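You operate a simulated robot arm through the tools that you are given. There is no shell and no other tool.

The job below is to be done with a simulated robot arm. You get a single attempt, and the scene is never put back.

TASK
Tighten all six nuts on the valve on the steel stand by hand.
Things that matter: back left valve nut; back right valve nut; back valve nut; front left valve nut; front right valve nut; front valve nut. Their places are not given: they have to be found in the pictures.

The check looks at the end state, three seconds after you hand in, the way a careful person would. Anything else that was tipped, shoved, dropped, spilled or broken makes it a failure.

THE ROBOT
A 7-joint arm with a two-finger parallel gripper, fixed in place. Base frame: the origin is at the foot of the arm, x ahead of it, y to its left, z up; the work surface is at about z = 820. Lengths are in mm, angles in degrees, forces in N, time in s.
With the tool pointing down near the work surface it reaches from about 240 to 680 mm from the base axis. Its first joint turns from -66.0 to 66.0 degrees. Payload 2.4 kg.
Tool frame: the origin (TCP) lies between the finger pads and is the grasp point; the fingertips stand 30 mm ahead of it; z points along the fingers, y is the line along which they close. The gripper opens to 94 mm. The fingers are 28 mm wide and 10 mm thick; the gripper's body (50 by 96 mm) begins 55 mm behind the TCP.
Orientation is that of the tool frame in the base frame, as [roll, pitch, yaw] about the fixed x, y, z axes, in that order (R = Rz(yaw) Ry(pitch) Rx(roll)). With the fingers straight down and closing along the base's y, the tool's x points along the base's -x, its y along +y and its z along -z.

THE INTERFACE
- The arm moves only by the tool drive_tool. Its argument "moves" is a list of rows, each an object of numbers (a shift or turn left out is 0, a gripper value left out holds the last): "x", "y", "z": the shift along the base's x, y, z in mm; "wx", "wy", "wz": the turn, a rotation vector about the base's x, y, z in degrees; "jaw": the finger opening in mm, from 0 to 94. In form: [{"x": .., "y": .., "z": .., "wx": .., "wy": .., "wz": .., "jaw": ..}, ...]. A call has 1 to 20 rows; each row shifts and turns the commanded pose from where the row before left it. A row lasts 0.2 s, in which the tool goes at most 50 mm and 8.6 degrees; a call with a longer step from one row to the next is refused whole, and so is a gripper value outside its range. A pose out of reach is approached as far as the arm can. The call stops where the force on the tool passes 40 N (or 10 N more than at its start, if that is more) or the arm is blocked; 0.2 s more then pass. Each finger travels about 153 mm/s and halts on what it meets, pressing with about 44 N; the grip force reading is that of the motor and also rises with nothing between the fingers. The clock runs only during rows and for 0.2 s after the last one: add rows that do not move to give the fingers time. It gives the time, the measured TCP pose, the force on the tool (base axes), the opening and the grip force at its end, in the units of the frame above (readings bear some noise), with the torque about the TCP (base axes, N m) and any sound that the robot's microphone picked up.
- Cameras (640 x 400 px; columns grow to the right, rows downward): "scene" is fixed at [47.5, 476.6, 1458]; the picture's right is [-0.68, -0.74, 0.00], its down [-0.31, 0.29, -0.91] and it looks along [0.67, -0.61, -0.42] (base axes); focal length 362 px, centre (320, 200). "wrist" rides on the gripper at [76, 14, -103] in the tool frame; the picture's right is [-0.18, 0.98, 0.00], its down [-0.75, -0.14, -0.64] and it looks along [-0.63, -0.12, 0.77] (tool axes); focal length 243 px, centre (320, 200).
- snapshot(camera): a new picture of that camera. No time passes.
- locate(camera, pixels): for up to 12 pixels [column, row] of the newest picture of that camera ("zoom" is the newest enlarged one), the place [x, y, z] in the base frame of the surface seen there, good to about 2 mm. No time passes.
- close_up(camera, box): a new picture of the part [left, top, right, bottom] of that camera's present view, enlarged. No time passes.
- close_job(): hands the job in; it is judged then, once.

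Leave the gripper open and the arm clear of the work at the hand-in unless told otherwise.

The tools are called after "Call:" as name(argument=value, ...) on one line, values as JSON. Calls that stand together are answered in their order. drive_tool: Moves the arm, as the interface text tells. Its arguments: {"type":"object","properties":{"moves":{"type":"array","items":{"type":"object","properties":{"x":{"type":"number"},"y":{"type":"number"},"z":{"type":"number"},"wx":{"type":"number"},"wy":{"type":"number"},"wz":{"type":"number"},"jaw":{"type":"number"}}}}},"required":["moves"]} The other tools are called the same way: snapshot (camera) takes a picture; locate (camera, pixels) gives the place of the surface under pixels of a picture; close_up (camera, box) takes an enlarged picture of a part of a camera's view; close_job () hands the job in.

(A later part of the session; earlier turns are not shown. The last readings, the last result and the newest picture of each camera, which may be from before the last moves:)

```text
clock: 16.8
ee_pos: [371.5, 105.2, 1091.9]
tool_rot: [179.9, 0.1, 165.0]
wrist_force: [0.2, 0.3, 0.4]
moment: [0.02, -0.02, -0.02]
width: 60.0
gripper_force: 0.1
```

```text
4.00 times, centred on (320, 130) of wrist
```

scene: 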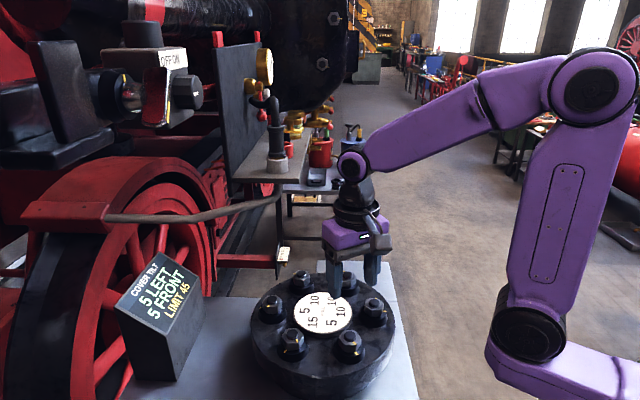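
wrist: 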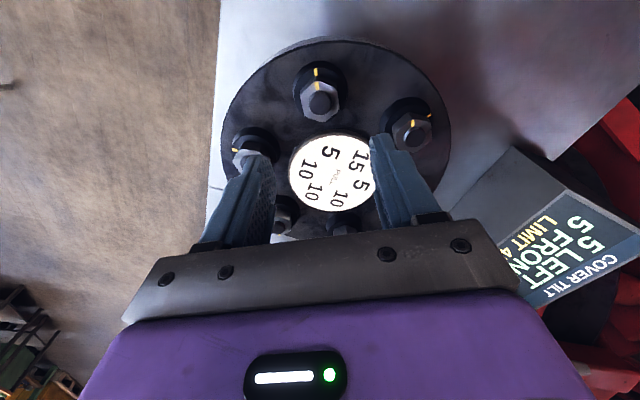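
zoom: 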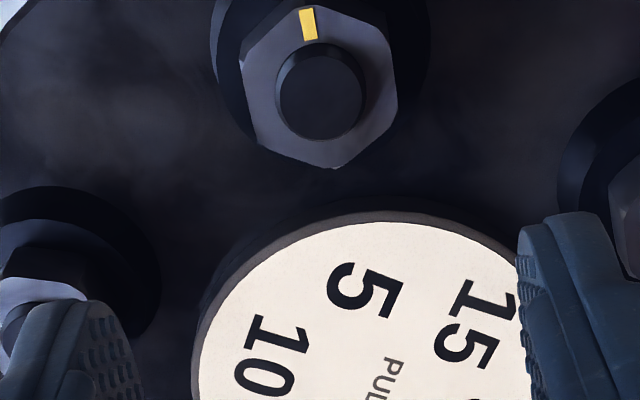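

Freed, the front nut stays put and the display holds 5 LEFT / 5 FRONT. Next is the opposite nut, the back one at about (574, 51). I traverse high, turn the jaws +54° to match its flats, and come down to hover.

Call:
drive_tool(moves=[{"x": 29.03, "y": -7.63, "wz": 7.714, "jaw": 60}, {"x": 29.03, "y": -7.63, "wz": 7.714, "jaw": 60}, {"x": 29.03, "y": -7.63, "wz": 7.714, "jaw": 60}, {"x": 29.03, "y": -7.63, "wz": 7.714, "jaw": 60}, {"x": 29.03, "y": -7.63, "wz": 7.714, "jaw": 60}, {"x": 29.03, "y": -7.63, "wz": 7.714, "jaw": 60}, {"x": 29.03, "y": -7.63, "wz": 7.714, "jaw": 60}, {"z": -35, "jaw": 60}, {"z": -36, "jaw": 60}, {"jaw": 60}, {"jaw": 60}])

Call:
snapshot(camera="wrist")

Call:
close_up(camera="wrist", box=[250, 80, 390, 180])

Call:
snapshot(camera="scene")

```text
clock: 19.2
ee_pos: [575.6, 52.1, 1022.2]
tool_rot: [180.0, 0.0, -140.9]
wrist_force: [0.4, -0.2, 0.1]
moment: [0.05, 0.01, 0.01]
width: 60.0
gripper_force: 0.1
```

```text
taken
```

wrist: 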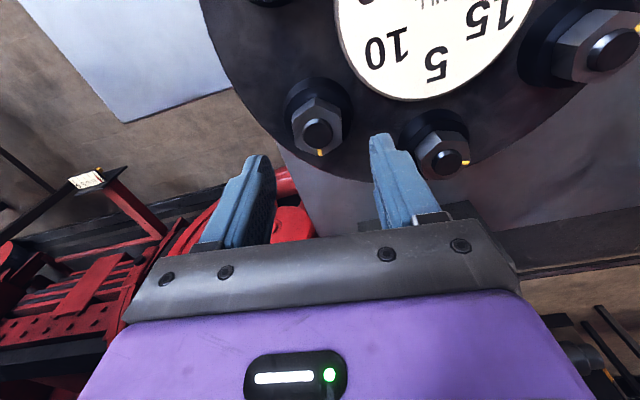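

```text
4.00 times, centred on (320, 130) of wrist
```

zoom: 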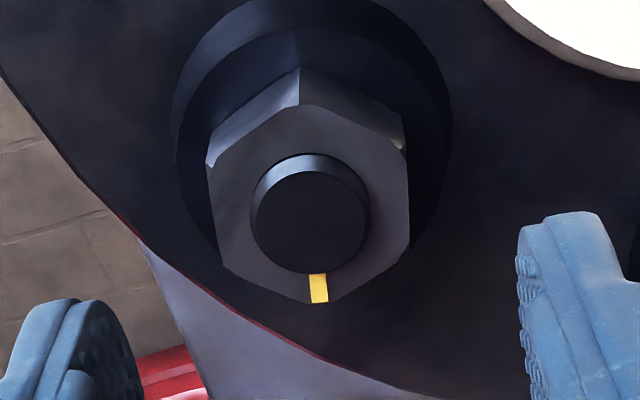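

```text
taken
```

scene: 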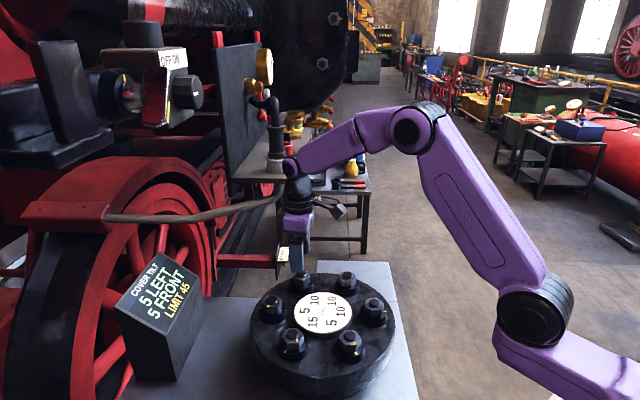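

The stud sits about 1.3 mm off along the closing axis, and the flats are about 5.5° clockwise of the jaws, putting the nut mark near 33°. I correct both and descend around the nut.

Call:
drive_tool(moves=[{"x": 0.4, "y": -1.2, "wz": -5.5, "z": -9, "jaw": 60}, {"z": -12, "jaw": 60}, {"z": -12, "jaw": 60}, {"z": -10, "jaw": 60}, {"z": -6, "jaw": 60}, {"jaw": 60}])

Call:
close_up(camera="wrist", box=[250, 90, 390, 190])

```text
clock: 20.6
ee_pos: [575.5, 52.9, 970.7]
tool_rot: [-180.0, -0.1, -146.5]
wrist_force: [-0.4, -0.7, 0.7]
moment: [0.0, -0.02, 0.02]
width: 60.0
gripper_force: 0.2
```

```text
4.00 times, centred on (320, 140) of wrist
```

zoom: 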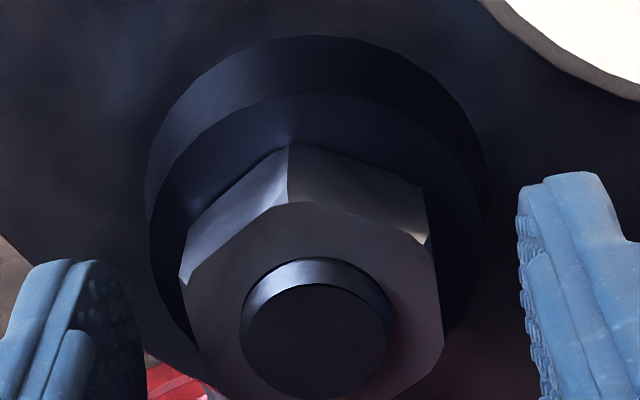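

Call:
drive_tool(moves=[{"x": 0.4, "y": -0.6, "jaw": 50}, {"jaw": 42}, {"jaw": 37}, {"jaw": 28}, {"jaw": 28}, {"jaw": 28}])

Call:
close_up(camera="wrist", box=[250, 90, 390, 190])

Call:
close_up(camera="scene", box=[110, 240, 230, 340])

```text
clock: 22.0
ee_pos: [575.6, 50.4, 970.7]
tool_rot: [-180.0, 0.0, -146.5]
wrist_force: [0.7, 0.0, -1.3]
moment: [-0.02, 0.0, 0.05]
width: 35.5
gripper_force: 45.3
```

```text
4.00 times, centred on (320, 140) of wrist
```

zoom: 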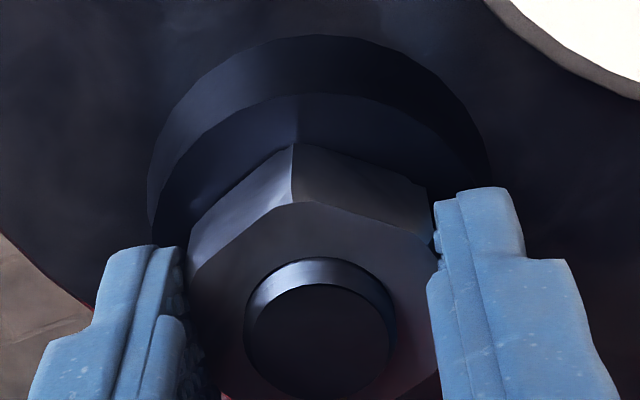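

```text
4.00 times, centred on (170, 290) of scene
```

zoom: 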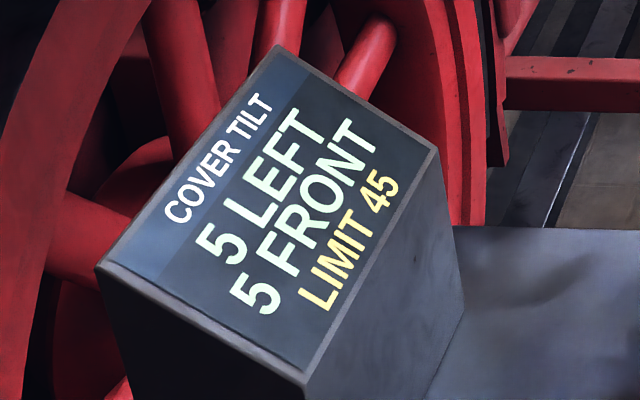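

Centred grip, with forces near zero and width 35.5. I turn 12° clockwise and check.

Call:
drive_tool(moves=[{"wz": -4, "jaw": 28}, {"wz": -4, "jaw": 28}, {"wz": -4, "jaw": 28}, {"jaw": 28}])

Call:
close_up(camera="scene", box=[110, 240, 230, 340])

```text
clock: 23.0
ee_pos: [576.2, 49.1, 971.7]
tool_rot: [180.0, 0.0, -158.6]
wrist_force: [-3.0, -0.9, 0.1]
moment: [0.15, -0.13, -0.03]
width: 35.6
gripper_force: 44.7
```

```text
4.00 times, centred on (170, 290) of scene
```

zoom: 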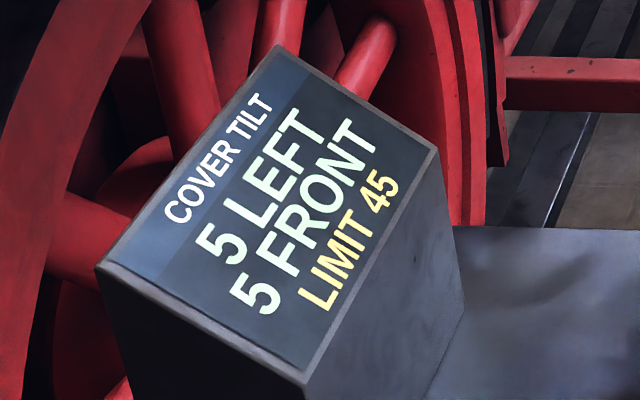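

Call:
drive_tool(moves=[{"wz": -4, "jaw": 28}, {"wz": -4, "jaw": 28}, {"jaw": 28}])

Call:
close_up(camera="scene", box=[110, 240, 230, 340])

```text
clock: 23.8
ee_pos: [575.4, 49.5, 970.7]
tool_rot: [-179.9, -0.2, -166.7]
wrist_force: [-2.4, -0.1, -3.9]
moment: [0.0, 0.02, -0.01]
width: 35.5
gripper_force: 45.0
```

```text
4.00 times, centred on (170, 290) of scene
```

zoom: 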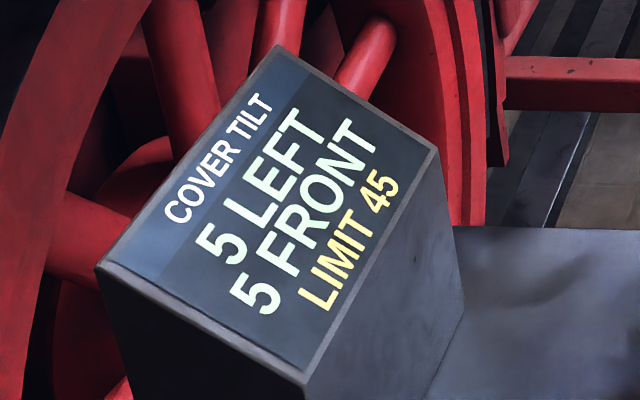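

The display is still unchanged after 20° in total. I continue in small steps.

Call:
drive_tool(moves=[{"wz": -4, "jaw": 28}, {"jaw": 28}])

Call:
close_up(camera="scene", box=[110, 240, 230, 340])

```text
clock: 24.4
ee_pos: [574.2, 50.4, 971.3]
tool_rot: [-180.0, -0.1, -170.5]
wrist_force: [-4.8, 1.8, -5.7]
moment: [-0.05, -0.14, 0.0]
width: 35.6
gripper_force: 44.8
```

```text
4.00 times, centred on (170, 290) of scene
```

zoom: 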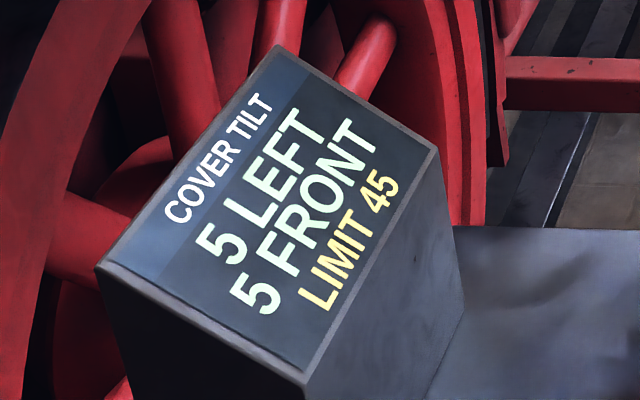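

Call:
drive_tool(moves=[{"wz": -4, "jaw": 28}, {"jaw": 28}])

Call:
close_up(camera="scene", box=[110, 240, 230, 340])

```text
clock: 25.0
ee_pos: [575.5, 50.6, 970.7]
tool_rot: [-179.9, -0.2, -174.6]
wrist_force: [-5.0, 1.5, -2.1]
moment: [-0.05, 0.56, -0.01]
width: 35.7
gripper_force: 44.6
```

```text
4.00 times, centred on (170, 290) of scene
```

zoom: 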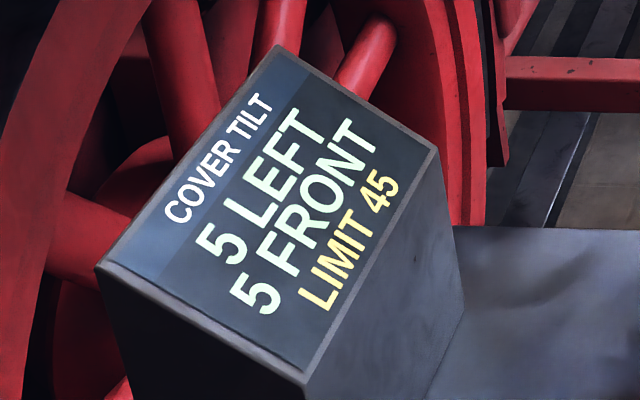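

Call:
drive_tool(moves=[{"wz": -4, "jaw": 28}, {"jaw": 28}])

Call:
close_up(camera="scene", box=[110, 240, 230, 340])

Call:
close_up(camera="wrist", box=[250, 90, 390, 190])

```text
clock: 25.6
ee_pos: [574.4, 51.5, 970.6]
tool_rot: [180.0, 0.0, -178.6]
wrist_force: [-0.7, 2.4, -3.4]
moment: [-0.06, 0.89, -0.02]
width: 35.4
gripper_force: 45.0
```

```text
4.00 times, centred on (170, 290) of scene
```

zoom: 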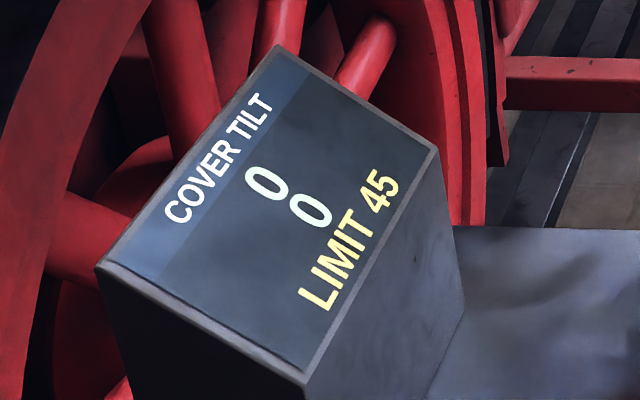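

```text
4.00 times, centred on (320, 140) of wrist
```

zoom: 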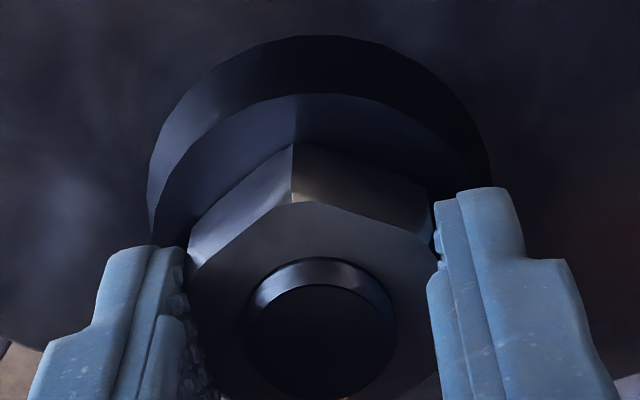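

The display went back to 0 0 after 32° on the back nut, with 16° left to its mark line. I continue in 4° steps.

Call:
drive_tool(moves=[{"wz": -4, "jaw": 28}, {"jaw": 28}])

Call:
close_up(camera="scene", box=[110, 240, 230, 340])

```text
clock: 26.2
ee_pos: [574.4, 51.5, 971.4]
tool_rot: [180.0, 0.1, 177.4]
wrist_force: [-1.3, 1.1, -7.7]
moment: [-0.09, -0.13, -0.04]
width: 35.3
gripper_force: 44.9
```

```text
4.00 times, centred on (170, 290) of scene
```

zoom: 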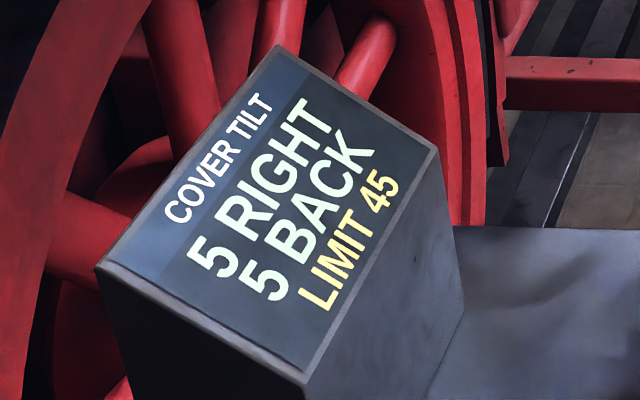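

The display now shows 5 RIGHT / 5 BACK, so this nut's contribution reached its plate value of 10. I continue with 4° steps toward the mark line.

Call:
drive_tool(moves=[{"wz": -4, "jaw": 28}, {"jaw": 28}])

Call:
close_up(camera="scene", box=[110, 240, 230, 340])

```text
clock: 26.8
ee_pos: [575.4, 51.1, 971.1]
tool_rot: [-180.0, -0.1, 173.4]
wrist_force: [-6.3, 0.5, -6.2]
moment: [-0.16, -0.75, -0.01]
width: 35.3
gripper_force: 45.1
```

```text
4.00 times, centred on (170, 290) of scene
```

zoom: 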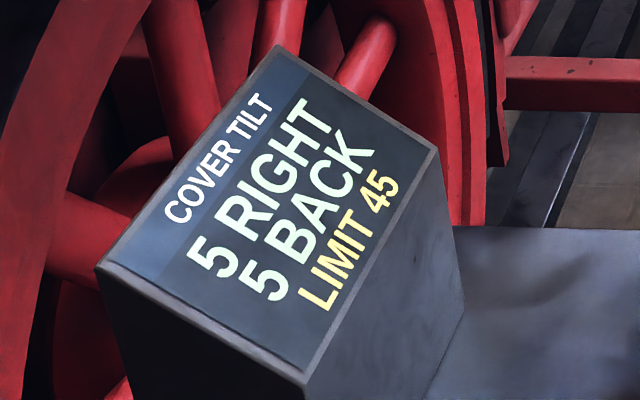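

Call:
drive_tool(moves=[{"wz": -4, "jaw": 28}, {"jaw": 28}])

Call:
close_up(camera="scene", box=[110, 240, 230, 340])

Call:
close_up(camera="wrist", box=[250, 90, 390, 190])

```text
clock: 27.4
ee_pos: [575.2, 50.3, 969.4]
tool_rot: [-180.0, 0.0, 169.4]
wrist_force: [-6.0, 0.3, -3.3]
moment: [-0.16, -0.03, -0.01]
width: 35.5
gripper_force: 44.5
```

```text
4.00 times, centred on (170, 290) of scene
```

zoom: 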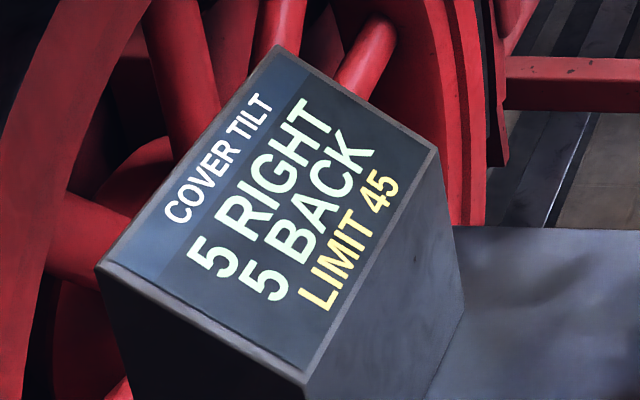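

```text
4.00 times, centred on (320, 140) of wrist
```

zoom: 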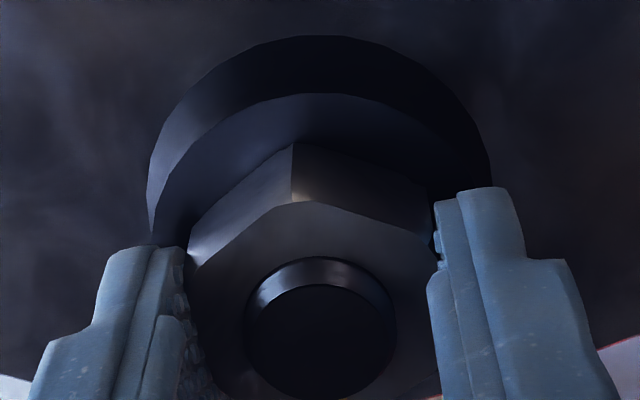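

Call:
drive_tool(moves=[{"wz": -4.5, "jaw": 28}, {"jaw": 28}, {"jaw": 44}, {"jaw": 60}, {"jaw": 60}, {"z": 15, "jaw": 60}, {"z": 25, "jaw": 60}, {"z": 40, "jaw": 60}, {"z": 40, "jaw": 60}, {"jaw": 60}])

Call:
close_up(camera="scene", box=[110, 240, 230, 340])

Call:
snapshot(camera="wrist")

Call:
close_up(camera="wrist", box=[250, 90, 390, 190])

```text
clock: 29.6
ee_pos: [572.9, 50.6, 1092.4]
tool_rot: [-180.0, 0.0, 165.0]
wrist_force: [0.6, 0.3, 0.3]
moment: [-0.02, -0.06, 0.01]
width: 59.9
gripper_force: 0.1
```

```text
4.00 times, centred on (170, 290) of scene
```

zoom: 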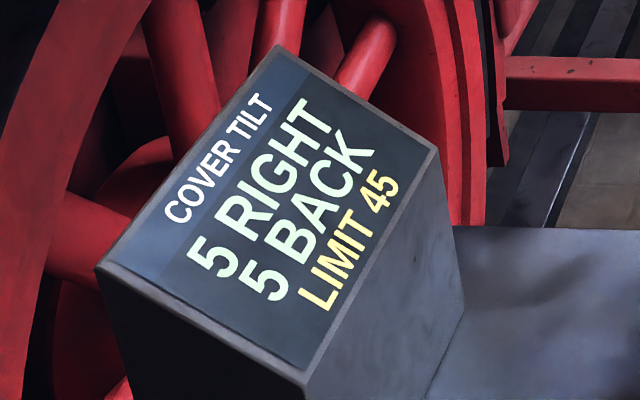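

```text
taken
```

wrist: 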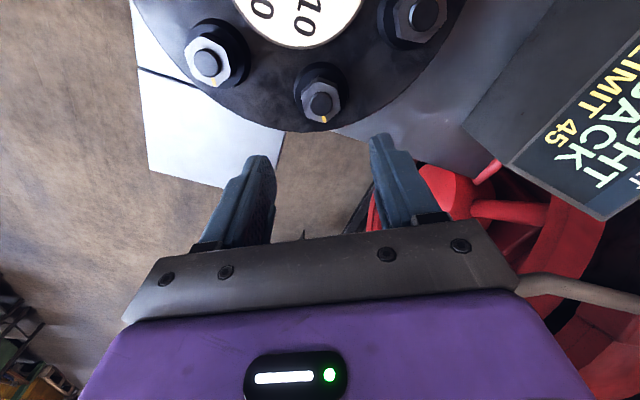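

```text
4.00 times, centred on (320, 140) of wrist
```

zoom: 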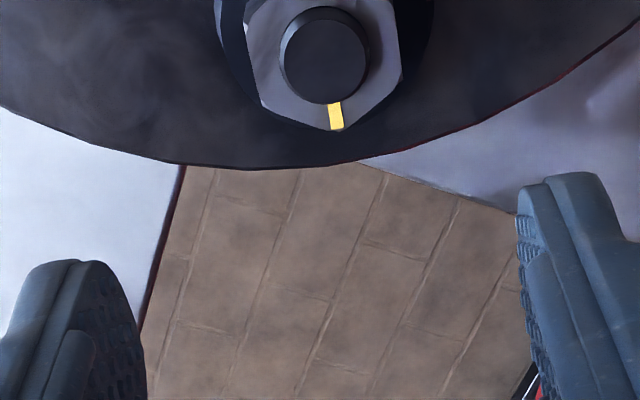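

The back nut's mark now points radially outward, and the display holds 5 RIGHT / 5 BACK. Next is the front left nut (pull 15) at about (445.8, 178.7), which tips the other way. I traverse high and turn the jaws to match its flats.

Call:
drive_tool(moves=[{"x": -16.15, "y": 16.19, "wz": 7.81, "jaw": 60}, {"x": -16.15, "y": 16.19, "wz": 7.81, "jaw": 60}, {"x": -16.15, "y": 16.19, "wz": 7.81, "jaw": 60}, {"x": -16.15, "y": 16.19, "wz": 7.81, "jaw": 60}, {"x": -16.15, "y": 16.19, "wz": 7.81, "jaw": 60}, {"x": -16.15, "y": 16.19, "wz": 7.81, "jaw": 60}, {"x": -16.15, "y": 16.19, "wz": 7.81, "jaw": 60}, {"x": -16.15, "y": 16.19, "wz": 7.81, "jaw": 60}, {"z": -35, "jaw": 60}, {"z": -36, "jaw": 60}, {"jaw": 60}, {"jaw": 60}])

Call:
snapshot(camera="wrist")

Call:
close_up(camera="wrist", box=[250, 80, 390, 180])

Call:
close_up(camera="scene", box=[200, 120, 420, 380])

```text
clock: 32.2
ee_pos: [446.5, 180.5, 1019.1]
tool_rot: [-180.0, -0.1, -132.5]
wrist_force: [0.1, 0.5, 0.2]
moment: [0.0, 0.03, -0.03]
width: 59.7
gripper_force: 0.0
```

```text
taken
```

wrist: 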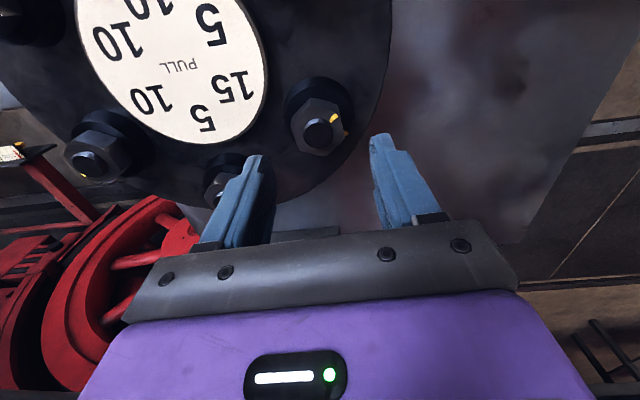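

```text
4.00 times, centred on (320, 130) of wrist
```

zoom: 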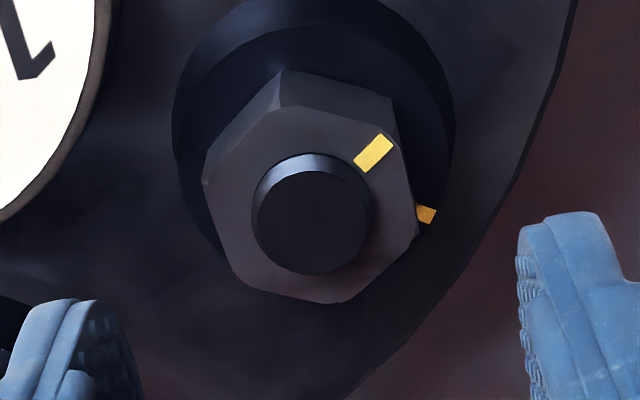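

```text
1.54 times, centred on (310, 250) of scene
```

zoom: 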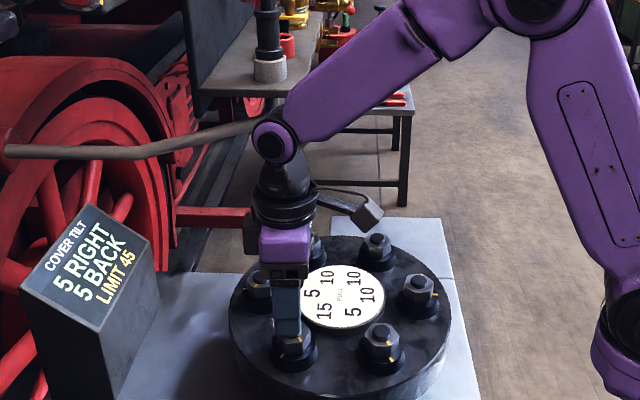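

The stud is about 1.5 mm off along the closing axis and the flats about 1.5° counterclockwise. I correct these and descend around the front left nut.

Call:
drive_tool(moves=[{"x": 0.9, "y": -1.3, "wz": 1.5, "z": -9, "jaw": 60}, {"z": -12, "jaw": 60}, {"z": -12, "jaw": 60}, {"z": -10, "jaw": 60}, {"z": -6, "jaw": 60}, {"jaw": 50}, {"jaw": 42}, {"jaw": 37}, {"jaw": 28}, {"jaw": 28}, {"jaw": 28}])

Call:
close_up(camera="wrist", box=[250, 90, 390, 190])

Call:
close_up(camera="scene", box=[110, 240, 230, 340])

```text
clock: 34.6
ee_pos: [447.8, 179.3, 970.8]
tool_rot: [-180.0, 0.1, -130.9]
wrist_force: [-3.6, 2.9, -2.9]
moment: [0.17, 0.06, -0.01]
width: 35.6
gripper_force: 45.2
```

```text
4.00 times, centred on (320, 140) of wrist
```

zoom: 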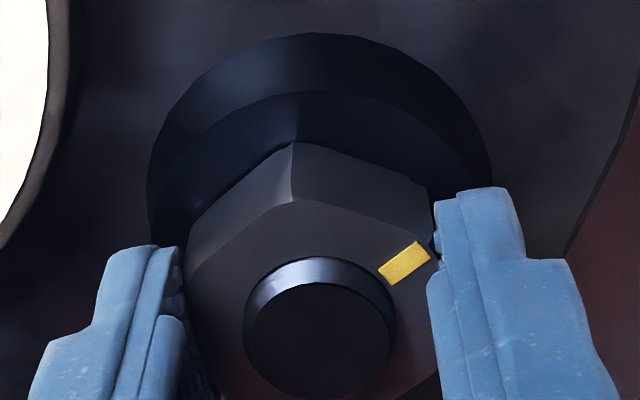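

```text
4.00 times, centred on (170, 290) of scene
```

zoom: 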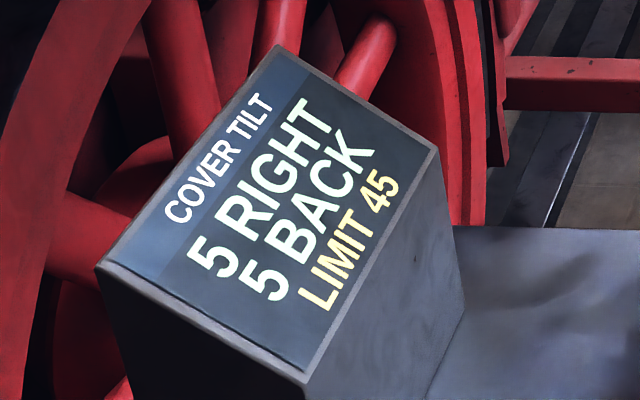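

Good centred grip. I turn 20° and check.

Call:
drive_tool(moves=[{"wz": -4, "jaw": 28}, {"wz": -4, "jaw": 28}, {"wz": -4, "jaw": 28}, {"wz": -4, "jaw": 28}, {"wz": -4, "jaw": 28}, {"jaw": 28}])

Call:
close_up(camera="scene", box=[110, 240, 230, 340])

```text
clock: 36.0
ee_pos: [446.5, 180.4, 971.8]
tool_rot: [-180.0, 0.0, -151.1]
wrist_force: [5.1, 7.5, -15.5]
moment: [-0.19, 0.44, -0.01]
width: 35.4
gripper_force: 44.6
```

```text
4.00 times, centred on (170, 290) of scene
```

zoom: 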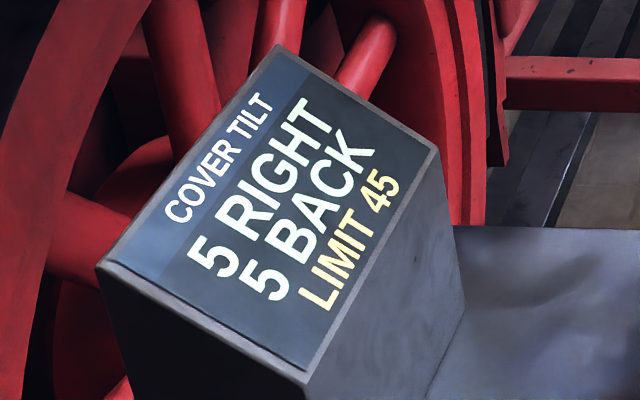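

Call:
drive_tool(moves=[{"z": -0.3, "x": 0.3, "y": 0.3, "jaw": 28}, {"wz": -4, "jaw": 28}, {"wz": -4, "jaw": 28}, {"wz": -4, "jaw": 28}, {"jaw": 28}])

Call:
close_up(camera="scene", box=[110, 240, 230, 340])

```text
clock: 37.2
ee_pos: [446.9, 180.1, 971.4]
tool_rot: [180.0, -0.1, -163.1]
wrist_force: [-3.5, 2.6, -12.1]
moment: [0.12, -0.1, -0.02]
width: 35.4
gripper_force: 45.3
```

```text
4.00 times, centred on (170, 290) of scene
```

zoom: 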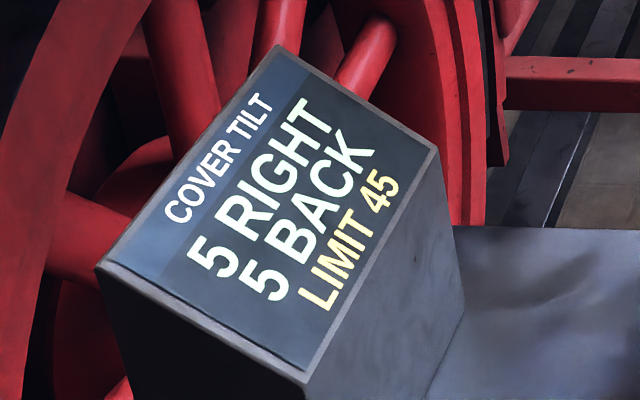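

The tool is at yaw 197°, with 32° left. I go in smaller steps as the pull should begin soon.

Call:
drive_tool(moves=[{"z": -0.2, "wz": -4, "jaw": 28}, {"jaw": 28}])

Call:
close_up(camera="scene", box=[110, 240, 230, 340])

```text
clock: 37.8
ee_pos: [446.1, 179.5, 971.4]
tool_rot: [-180.0, -0.2, -167.1]
wrist_force: [-7.9, -2.0, -8.7]
moment: [0.04, -0.13, 0.01]
width: 35.5
gripper_force: 45.3
```

```text
4.00 times, centred on (170, 290) of scene
```

zoom: 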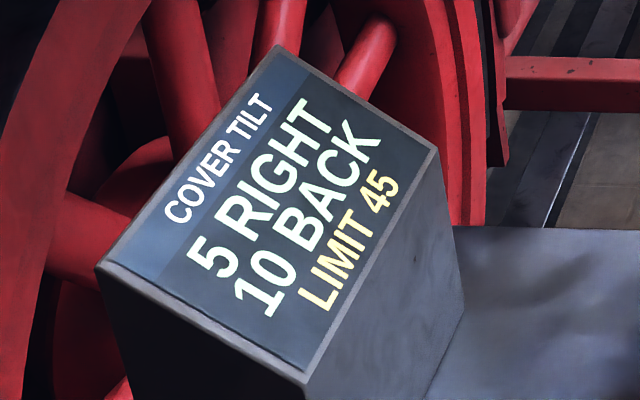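

The display changed to 5 RIGHT / 10 BACK, so this nut's pull starts toward BACK rather than by its position. That is still far from 45, so I advance only 3° and read again.

Call:
drive_tool(moves=[{"wz": -3, "jaw": 28}, {"jaw": 28}])

Call:
close_up(camera="scene", box=[110, 240, 230, 340])

Call:
close_up(camera="wrist", box=[250, 90, 390, 190])

```text
clock: 38.4
ee_pos: [446.1, 178.3, 970.5]
tool_rot: [-180.0, 0.0, -170.0]
wrist_force: [-7.0, 1.5, -7.3]
moment: [-0.35, 1.18, -0.02]
width: 35.4
gripper_force: 45.1
```

```text
4.00 times, centred on (170, 290) of scene
```

zoom: 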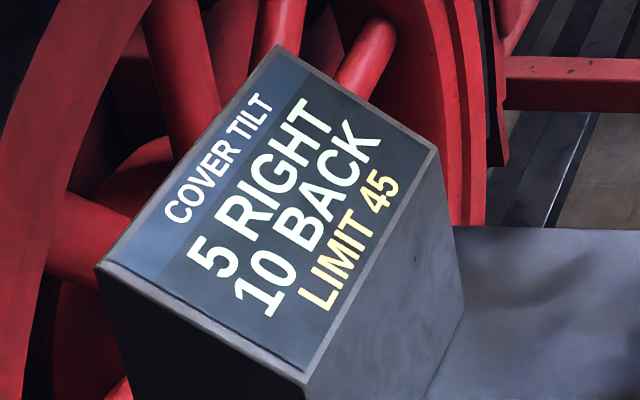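

```text
4.00 times, centred on (320, 140) of wrist
```

zoom: 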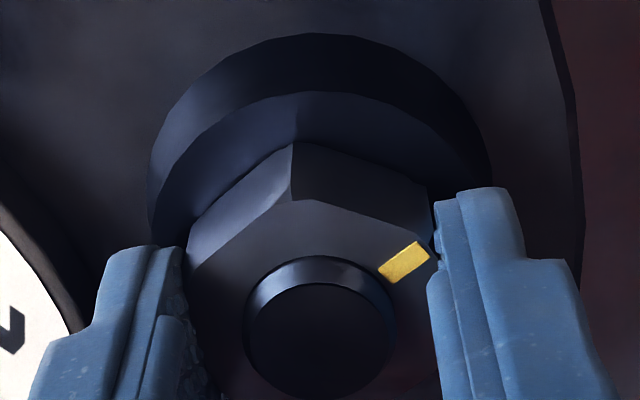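

No further change. I check in the scene view whether the other nuts, front and back, still hold their positions.

Call:
close_up(camera="scene", box=[250, 255, 400, 365])

Call:
close_up(camera="scene", box=[328, 320, 376, 365])

```text
3.64 times, centred on (325, 310) of scene
```

zoom: 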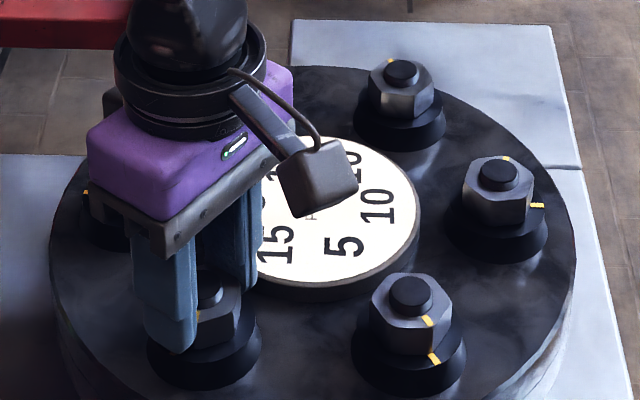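

```text
8.89 times, centred on (352, 342) of scene
```

zoom: 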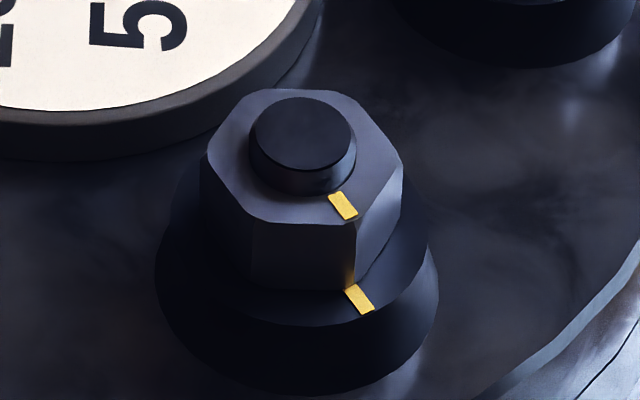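

The front nut's marks are aligned and it has not moved. I continue 4° on the front left nut.

Call:
drive_tool(moves=[{"wz": -4, "x": -0.3, "jaw": 28}, {"jaw": 28}])

Call:
close_up(camera="scene", box=[110, 240, 230, 340])

```text
clock: 39.0
ee_pos: [447.5, 177.9, 970.9]
tool_rot: [180.0, 0.0, -174.1]
wrist_force: [-6.7, 2.0, -10.6]
moment: [-0.11, 0.96, -0.02]
width: 35.7
gripper_force: 44.3
```

```text
4.00 times, centred on (170, 290) of scene
```

zoom: 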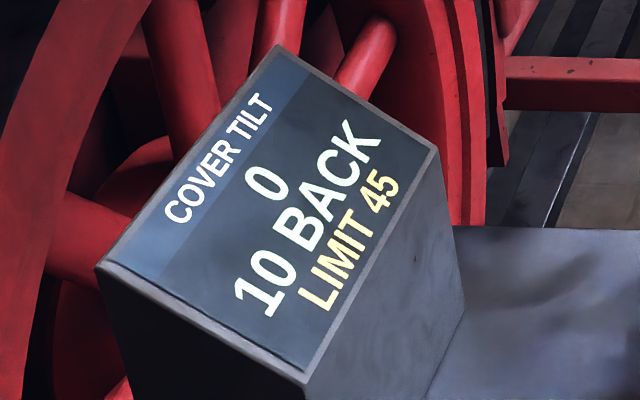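

The display now shows 0 / 10 BACK, so this nut pulls LEFT and a little BACK; the display's axes are turned relative to mine. The nut between FRONT and LEFT is the one at 165°. I keep going in 4° steps while watching.

Call:
drive_tool(moves=[{"wz": -3, "x": -0.3, "z": -0.2, "jaw": 28}, {"jaw": 28}])

Call:
close_up(camera="scene", box=[110, 240, 230, 340])

```text
clock: 39.6
ee_pos: [447.9, 178.5, 971.3]
tool_rot: [-180.0, 0.1, -177.1]
wrist_force: [-4.0, 1.0, -5.3]
moment: [-0.11, 0.86, 0.02]
width: 35.5
gripper_force: 45.4
```

```text
4.00 times, centred on (170, 290) of scene
```

zoom: 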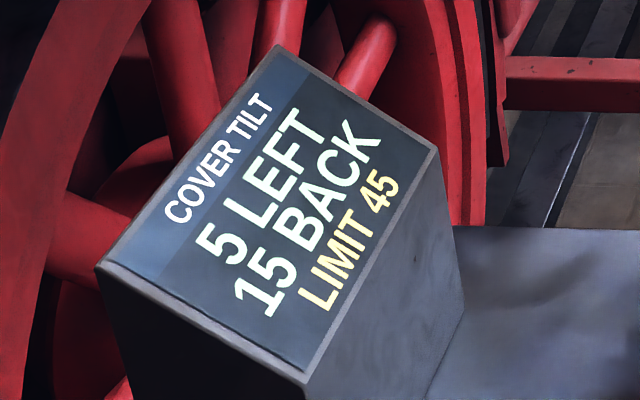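

The display shows 5 LEFT / 15 BACK. I proceed in 3° steps and will stop well before 45 to balance with the opposite nut.

Call:
drive_tool(moves=[{"wz": -3, "x": -0.2, "jaw": 28}, {"jaw": 28}])

Call:
close_up(camera="scene", box=[110, 240, 230, 340])

```text
clock: 40.2
ee_pos: [446.7, 178.5, 970.0]
tool_rot: [179.9, 0.0, 179.9]
wrist_force: [-2.2, 2.7, -8.1]
moment: [-0.05, 0.03, 0.02]
width: 35.5
gripper_force: 45.0
```

```text
4.00 times, centred on (170, 290) of scene
```

zoom: 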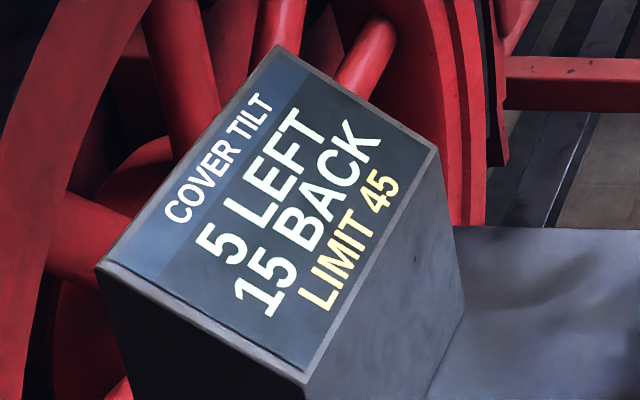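

Call:
drive_tool(moves=[{"wz": -3, "z": -0.2, "jaw": 28}, {"jaw": 28}])

Call:
close_up(camera="scene", box=[110, 240, 230, 340])

```text
clock: 40.8
ee_pos: [447.5, 177.8, 970.6]
tool_rot: [-180.0, 0.1, 176.9]
wrist_force: [-5.8, 2.8, -2.2]
moment: [-0.06, -0.83, -0.03]
width: 35.5
gripper_force: 44.9
```

```text
4.00 times, centred on (170, 290) of scene
```

zoom: 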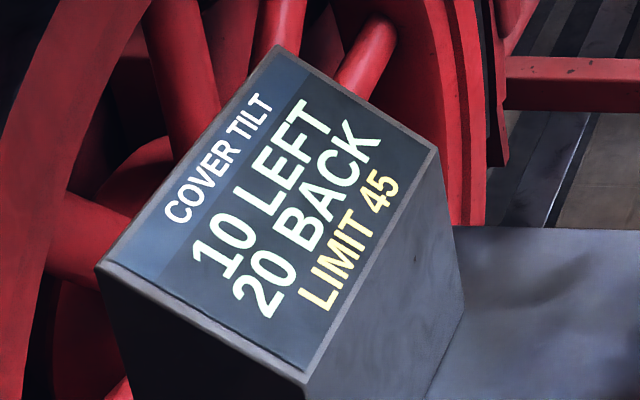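

Call:
drive_tool(moves=[{"wz": -3, "x": -0.2, "jaw": 28}, {"jaw": 28}])

Call:
close_up(camera="scene", box=[110, 240, 230, 340])

```text
clock: 41.4
ee_pos: [446.6, 179.0, 970.2]
tool_rot: [179.9, 0.1, 173.9]
wrist_force: [-0.7, 2.4, 3.8]
moment: [-0.09, 0.28, -0.03]
width: 35.2
gripper_force: 45.0
```

```text
4.00 times, centred on (170, 290) of scene
```

zoom: 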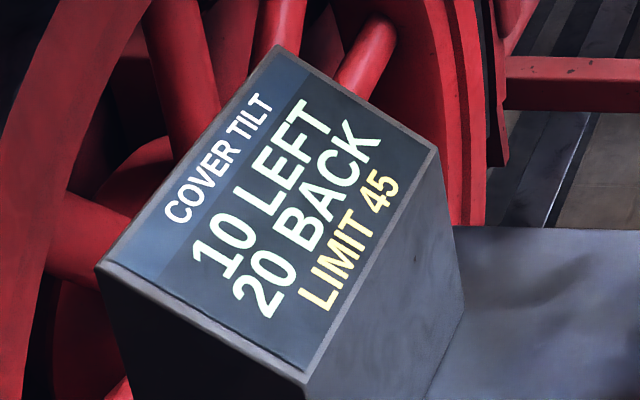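

Call:
drive_tool(moves=[{"wz": -3, "jaw": 28}, {"jaw": 28}])

Call:
close_up(camera="scene", box=[110, 240, 230, 340])

```text
clock: 42.0
ee_pos: [447.3, 178.4, 969.5]
tool_rot: [179.8, 0.1, 170.8]
wrist_force: [1.2, 1.7, 13.3]
moment: [0.01, 0.63, -0.04]
width: 35.5
gripper_force: 45.8
```

```text
4.00 times, centred on (170, 290) of scene
```

zoom: 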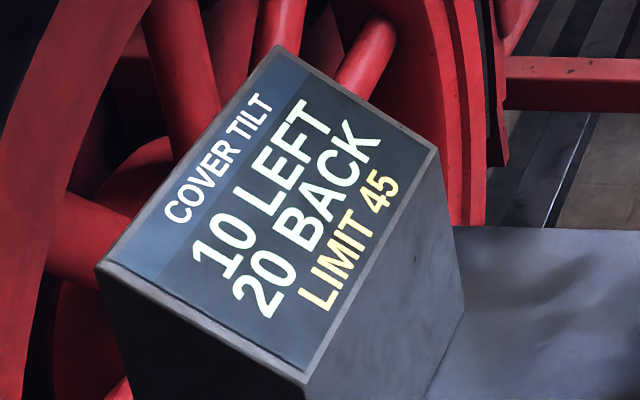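

The contribution has settled at 15 LEFT and 15 BACK, matching its plate value. With 6° left to the mark I finish the turn gently, then release and rise to verify.

Call:
drive_tool(moves=[{"wz": -3, "z": 0.3, "jaw": 28}, {"wz": -3, "jaw": 28}, {"jaw": 28}])

Call:
close_up(camera="scene", box=[110, 240, 230, 340])

Call:
close_up(camera="scene", box=[250, 290, 340, 370])

```text
clock: 42.8
ee_pos: [446.3, 179.3, 970.9]
tool_rot: [179.8, 0.1, 164.8]
wrist_force: [2.4, 2.5, 11.6]
moment: [0.0, -0.31, -0.04]
width: 35.4
gripper_force: 44.8
```

```text
4.00 times, centred on (170, 290) of scene
```

zoom: 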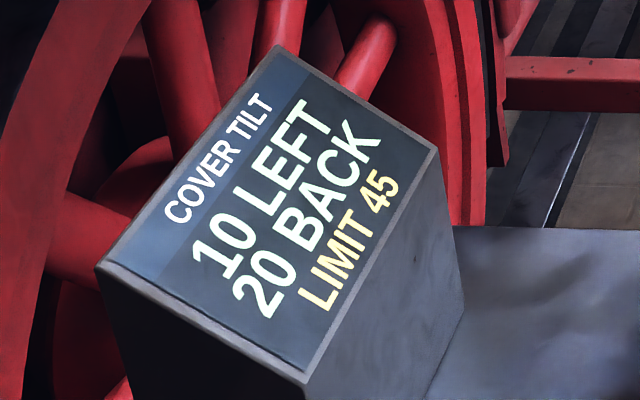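

```text
5.00 times, centred on (295, 330) of scene
```

zoom: 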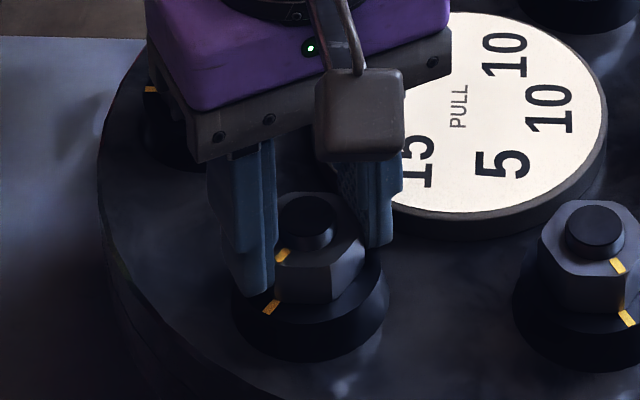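

Call:
drive_tool(moves=[{"jaw": 44}, {"jaw": 60}, {"jaw": 60}, {"z": 15, "jaw": 60}, {"z": 25, "jaw": 60}, {"z": 40, "jaw": 60}, {"z": 40, "jaw": 60}, {"jaw": 60}])

Call:
close_up(camera="scene", box=[270, 312, 318, 357])

Call:
locate(camera="zoom", pixels=[[320, 200]])

Call:
snapshot(camera="wrist")

Call:
snapshot(camera="scene")

```text
clock: 44.6
ee_pos: [445.6, 180.0, 1091.6]
tool_rot: [-180.0, 0.0, 165.0]
wrist_force: [-0.4, 0.3, 0.6]
moment: [0.01, -0.02, 0.0]
width: 60.0
gripper_force: 0.1
```

```text
8.89 times, centred on (294, 334) of scene
```

zoom: 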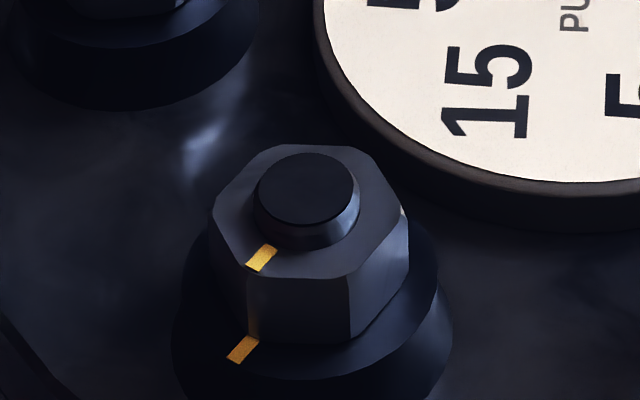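

```text
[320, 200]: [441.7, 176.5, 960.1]
```

```text
taken
```

wrist: 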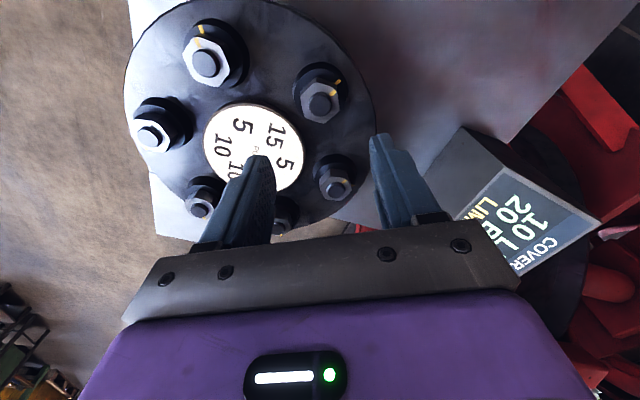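

```text
taken
```

scene: 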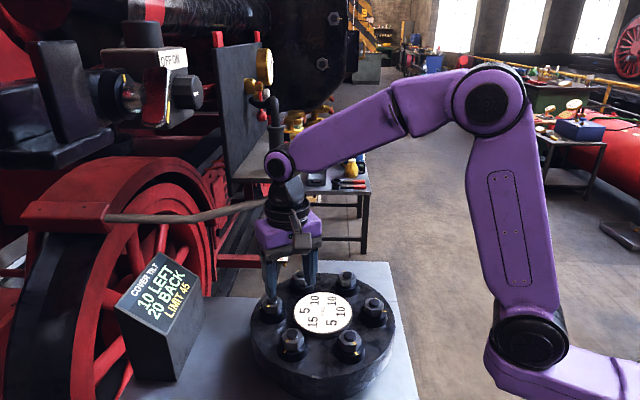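

The front left nut's marks line up, and the display holds 10 LEFT / 20 BACK. Next is the nut opposite it (pull 10), at about (500.2, -24.2), which tips RIGHT and FRONT.

Call:
drive_tool(moves=[{"x": 6.78, "y": -25.24, "wz": 7.25, "jaw": 60}, {"x": 6.78, "y": -25.24, "wz": 7.25, "jaw": 60}, {"x": 6.78, "y": -25.24, "wz": 7.25, "jaw": 60}, {"x": 6.78, "y": -25.24, "wz": 7.25, "jaw": 60}, {"x": 6.78, "y": -25.24, "wz": 7.25, "jaw": 60}, {"x": 6.78, "y": -25.24, "wz": 7.25, "jaw": 60}, {"x": 6.78, "y": -25.24, "wz": 7.25, "jaw": 60}, {"x": 6.74, "y": -25.22, "wz": 7.25, "jaw": 60}, {"z": -35, "jaw": 60}, {"z": -35.4, "jaw": 60}, {"jaw": 60}, {"jaw": 60}])

Call:
snapshot(camera="wrist")

Call:
close_up(camera="wrist", box=[250, 80, 390, 180])

Call:
snapshot(camera="scene")

```text
clock: 47.2
ee_pos: [500.8, -24.0, 1018.2]
tool_rot: [180.0, 0.0, -137.0]
wrist_force: [0.2, 0.0, -0.2]
moment: [-0.01, 0.01, 0.02]
width: 60.0
gripper_force: 0.1
```

```text
taken
```

wrist: 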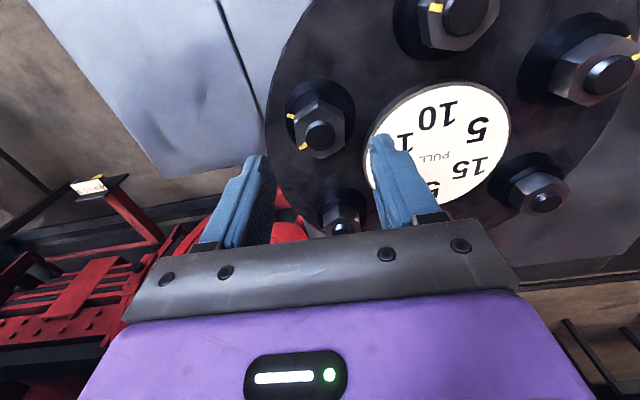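

```text
4.00 times, centred on (320, 130) of wrist
```

zoom: 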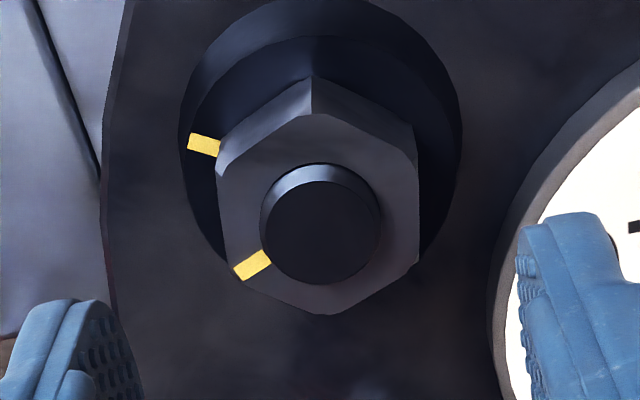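

```text
taken
```

scene: 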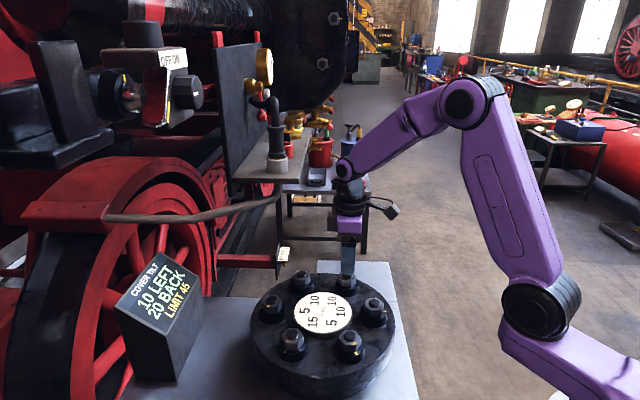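

The nut is well centred. I take a closer view to judge the flat angle.

Call:
close_up(camera="wrist", box=[288, 100, 352, 164])

Call:
locate(camera="zoom", pixels=[[320, 250], [320, 200]])

```text
6.25 times, centred on (320, 132) of wrist
```

zoom: 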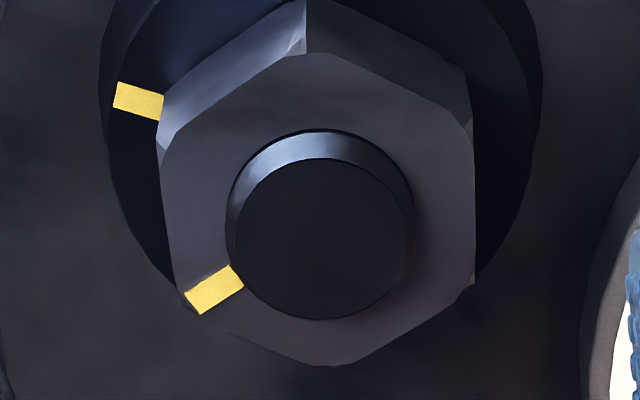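

```text
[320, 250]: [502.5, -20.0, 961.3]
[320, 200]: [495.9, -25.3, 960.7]
```

The flats sit about 5.5° clockwise of the jaws. I correct, descend and grip.

Call:
drive_tool(moves=[{"wz": -5.5, "z": -9, "jaw": 60}, {"z": -12, "jaw": 60}, {"z": -12, "jaw": 60}, {"z": -10, "jaw": 60}, {"z": -6, "jaw": 60}, {"jaw": 50}, {"jaw": 42}, {"jaw": 37}, {"jaw": 28}, {"jaw": 28}, {"jaw": 28}])

Call:
close_up(camera="wrist", box=[250, 90, 390, 190])

Call:
close_up(camera="scene", box=[110, 240, 230, 340])

```text
clock: 49.6
ee_pos: [501.2, -23.0, 970.0]
tool_rot: [-179.9, 0.1, -142.6]
wrist_force: [6.1, -3.6, -3.7]
moment: [0.01, -0.35, 0.03]
width: 35.5
gripper_force: 45.2
```

```text
4.00 times, centred on (320, 140) of wrist
```

zoom: 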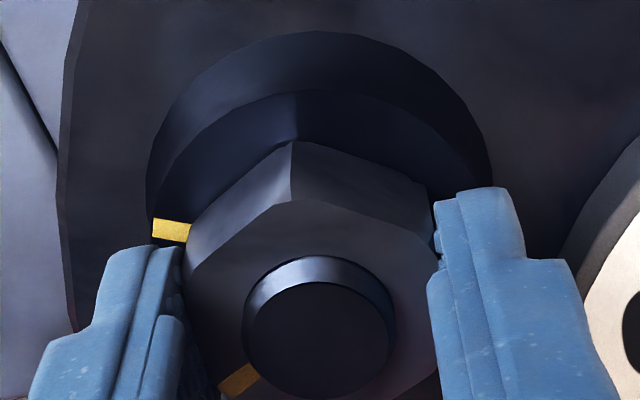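

```text
4.00 times, centred on (170, 290) of scene
```

zoom: 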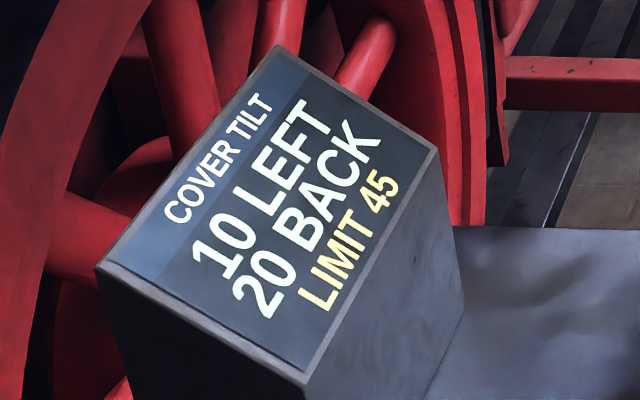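

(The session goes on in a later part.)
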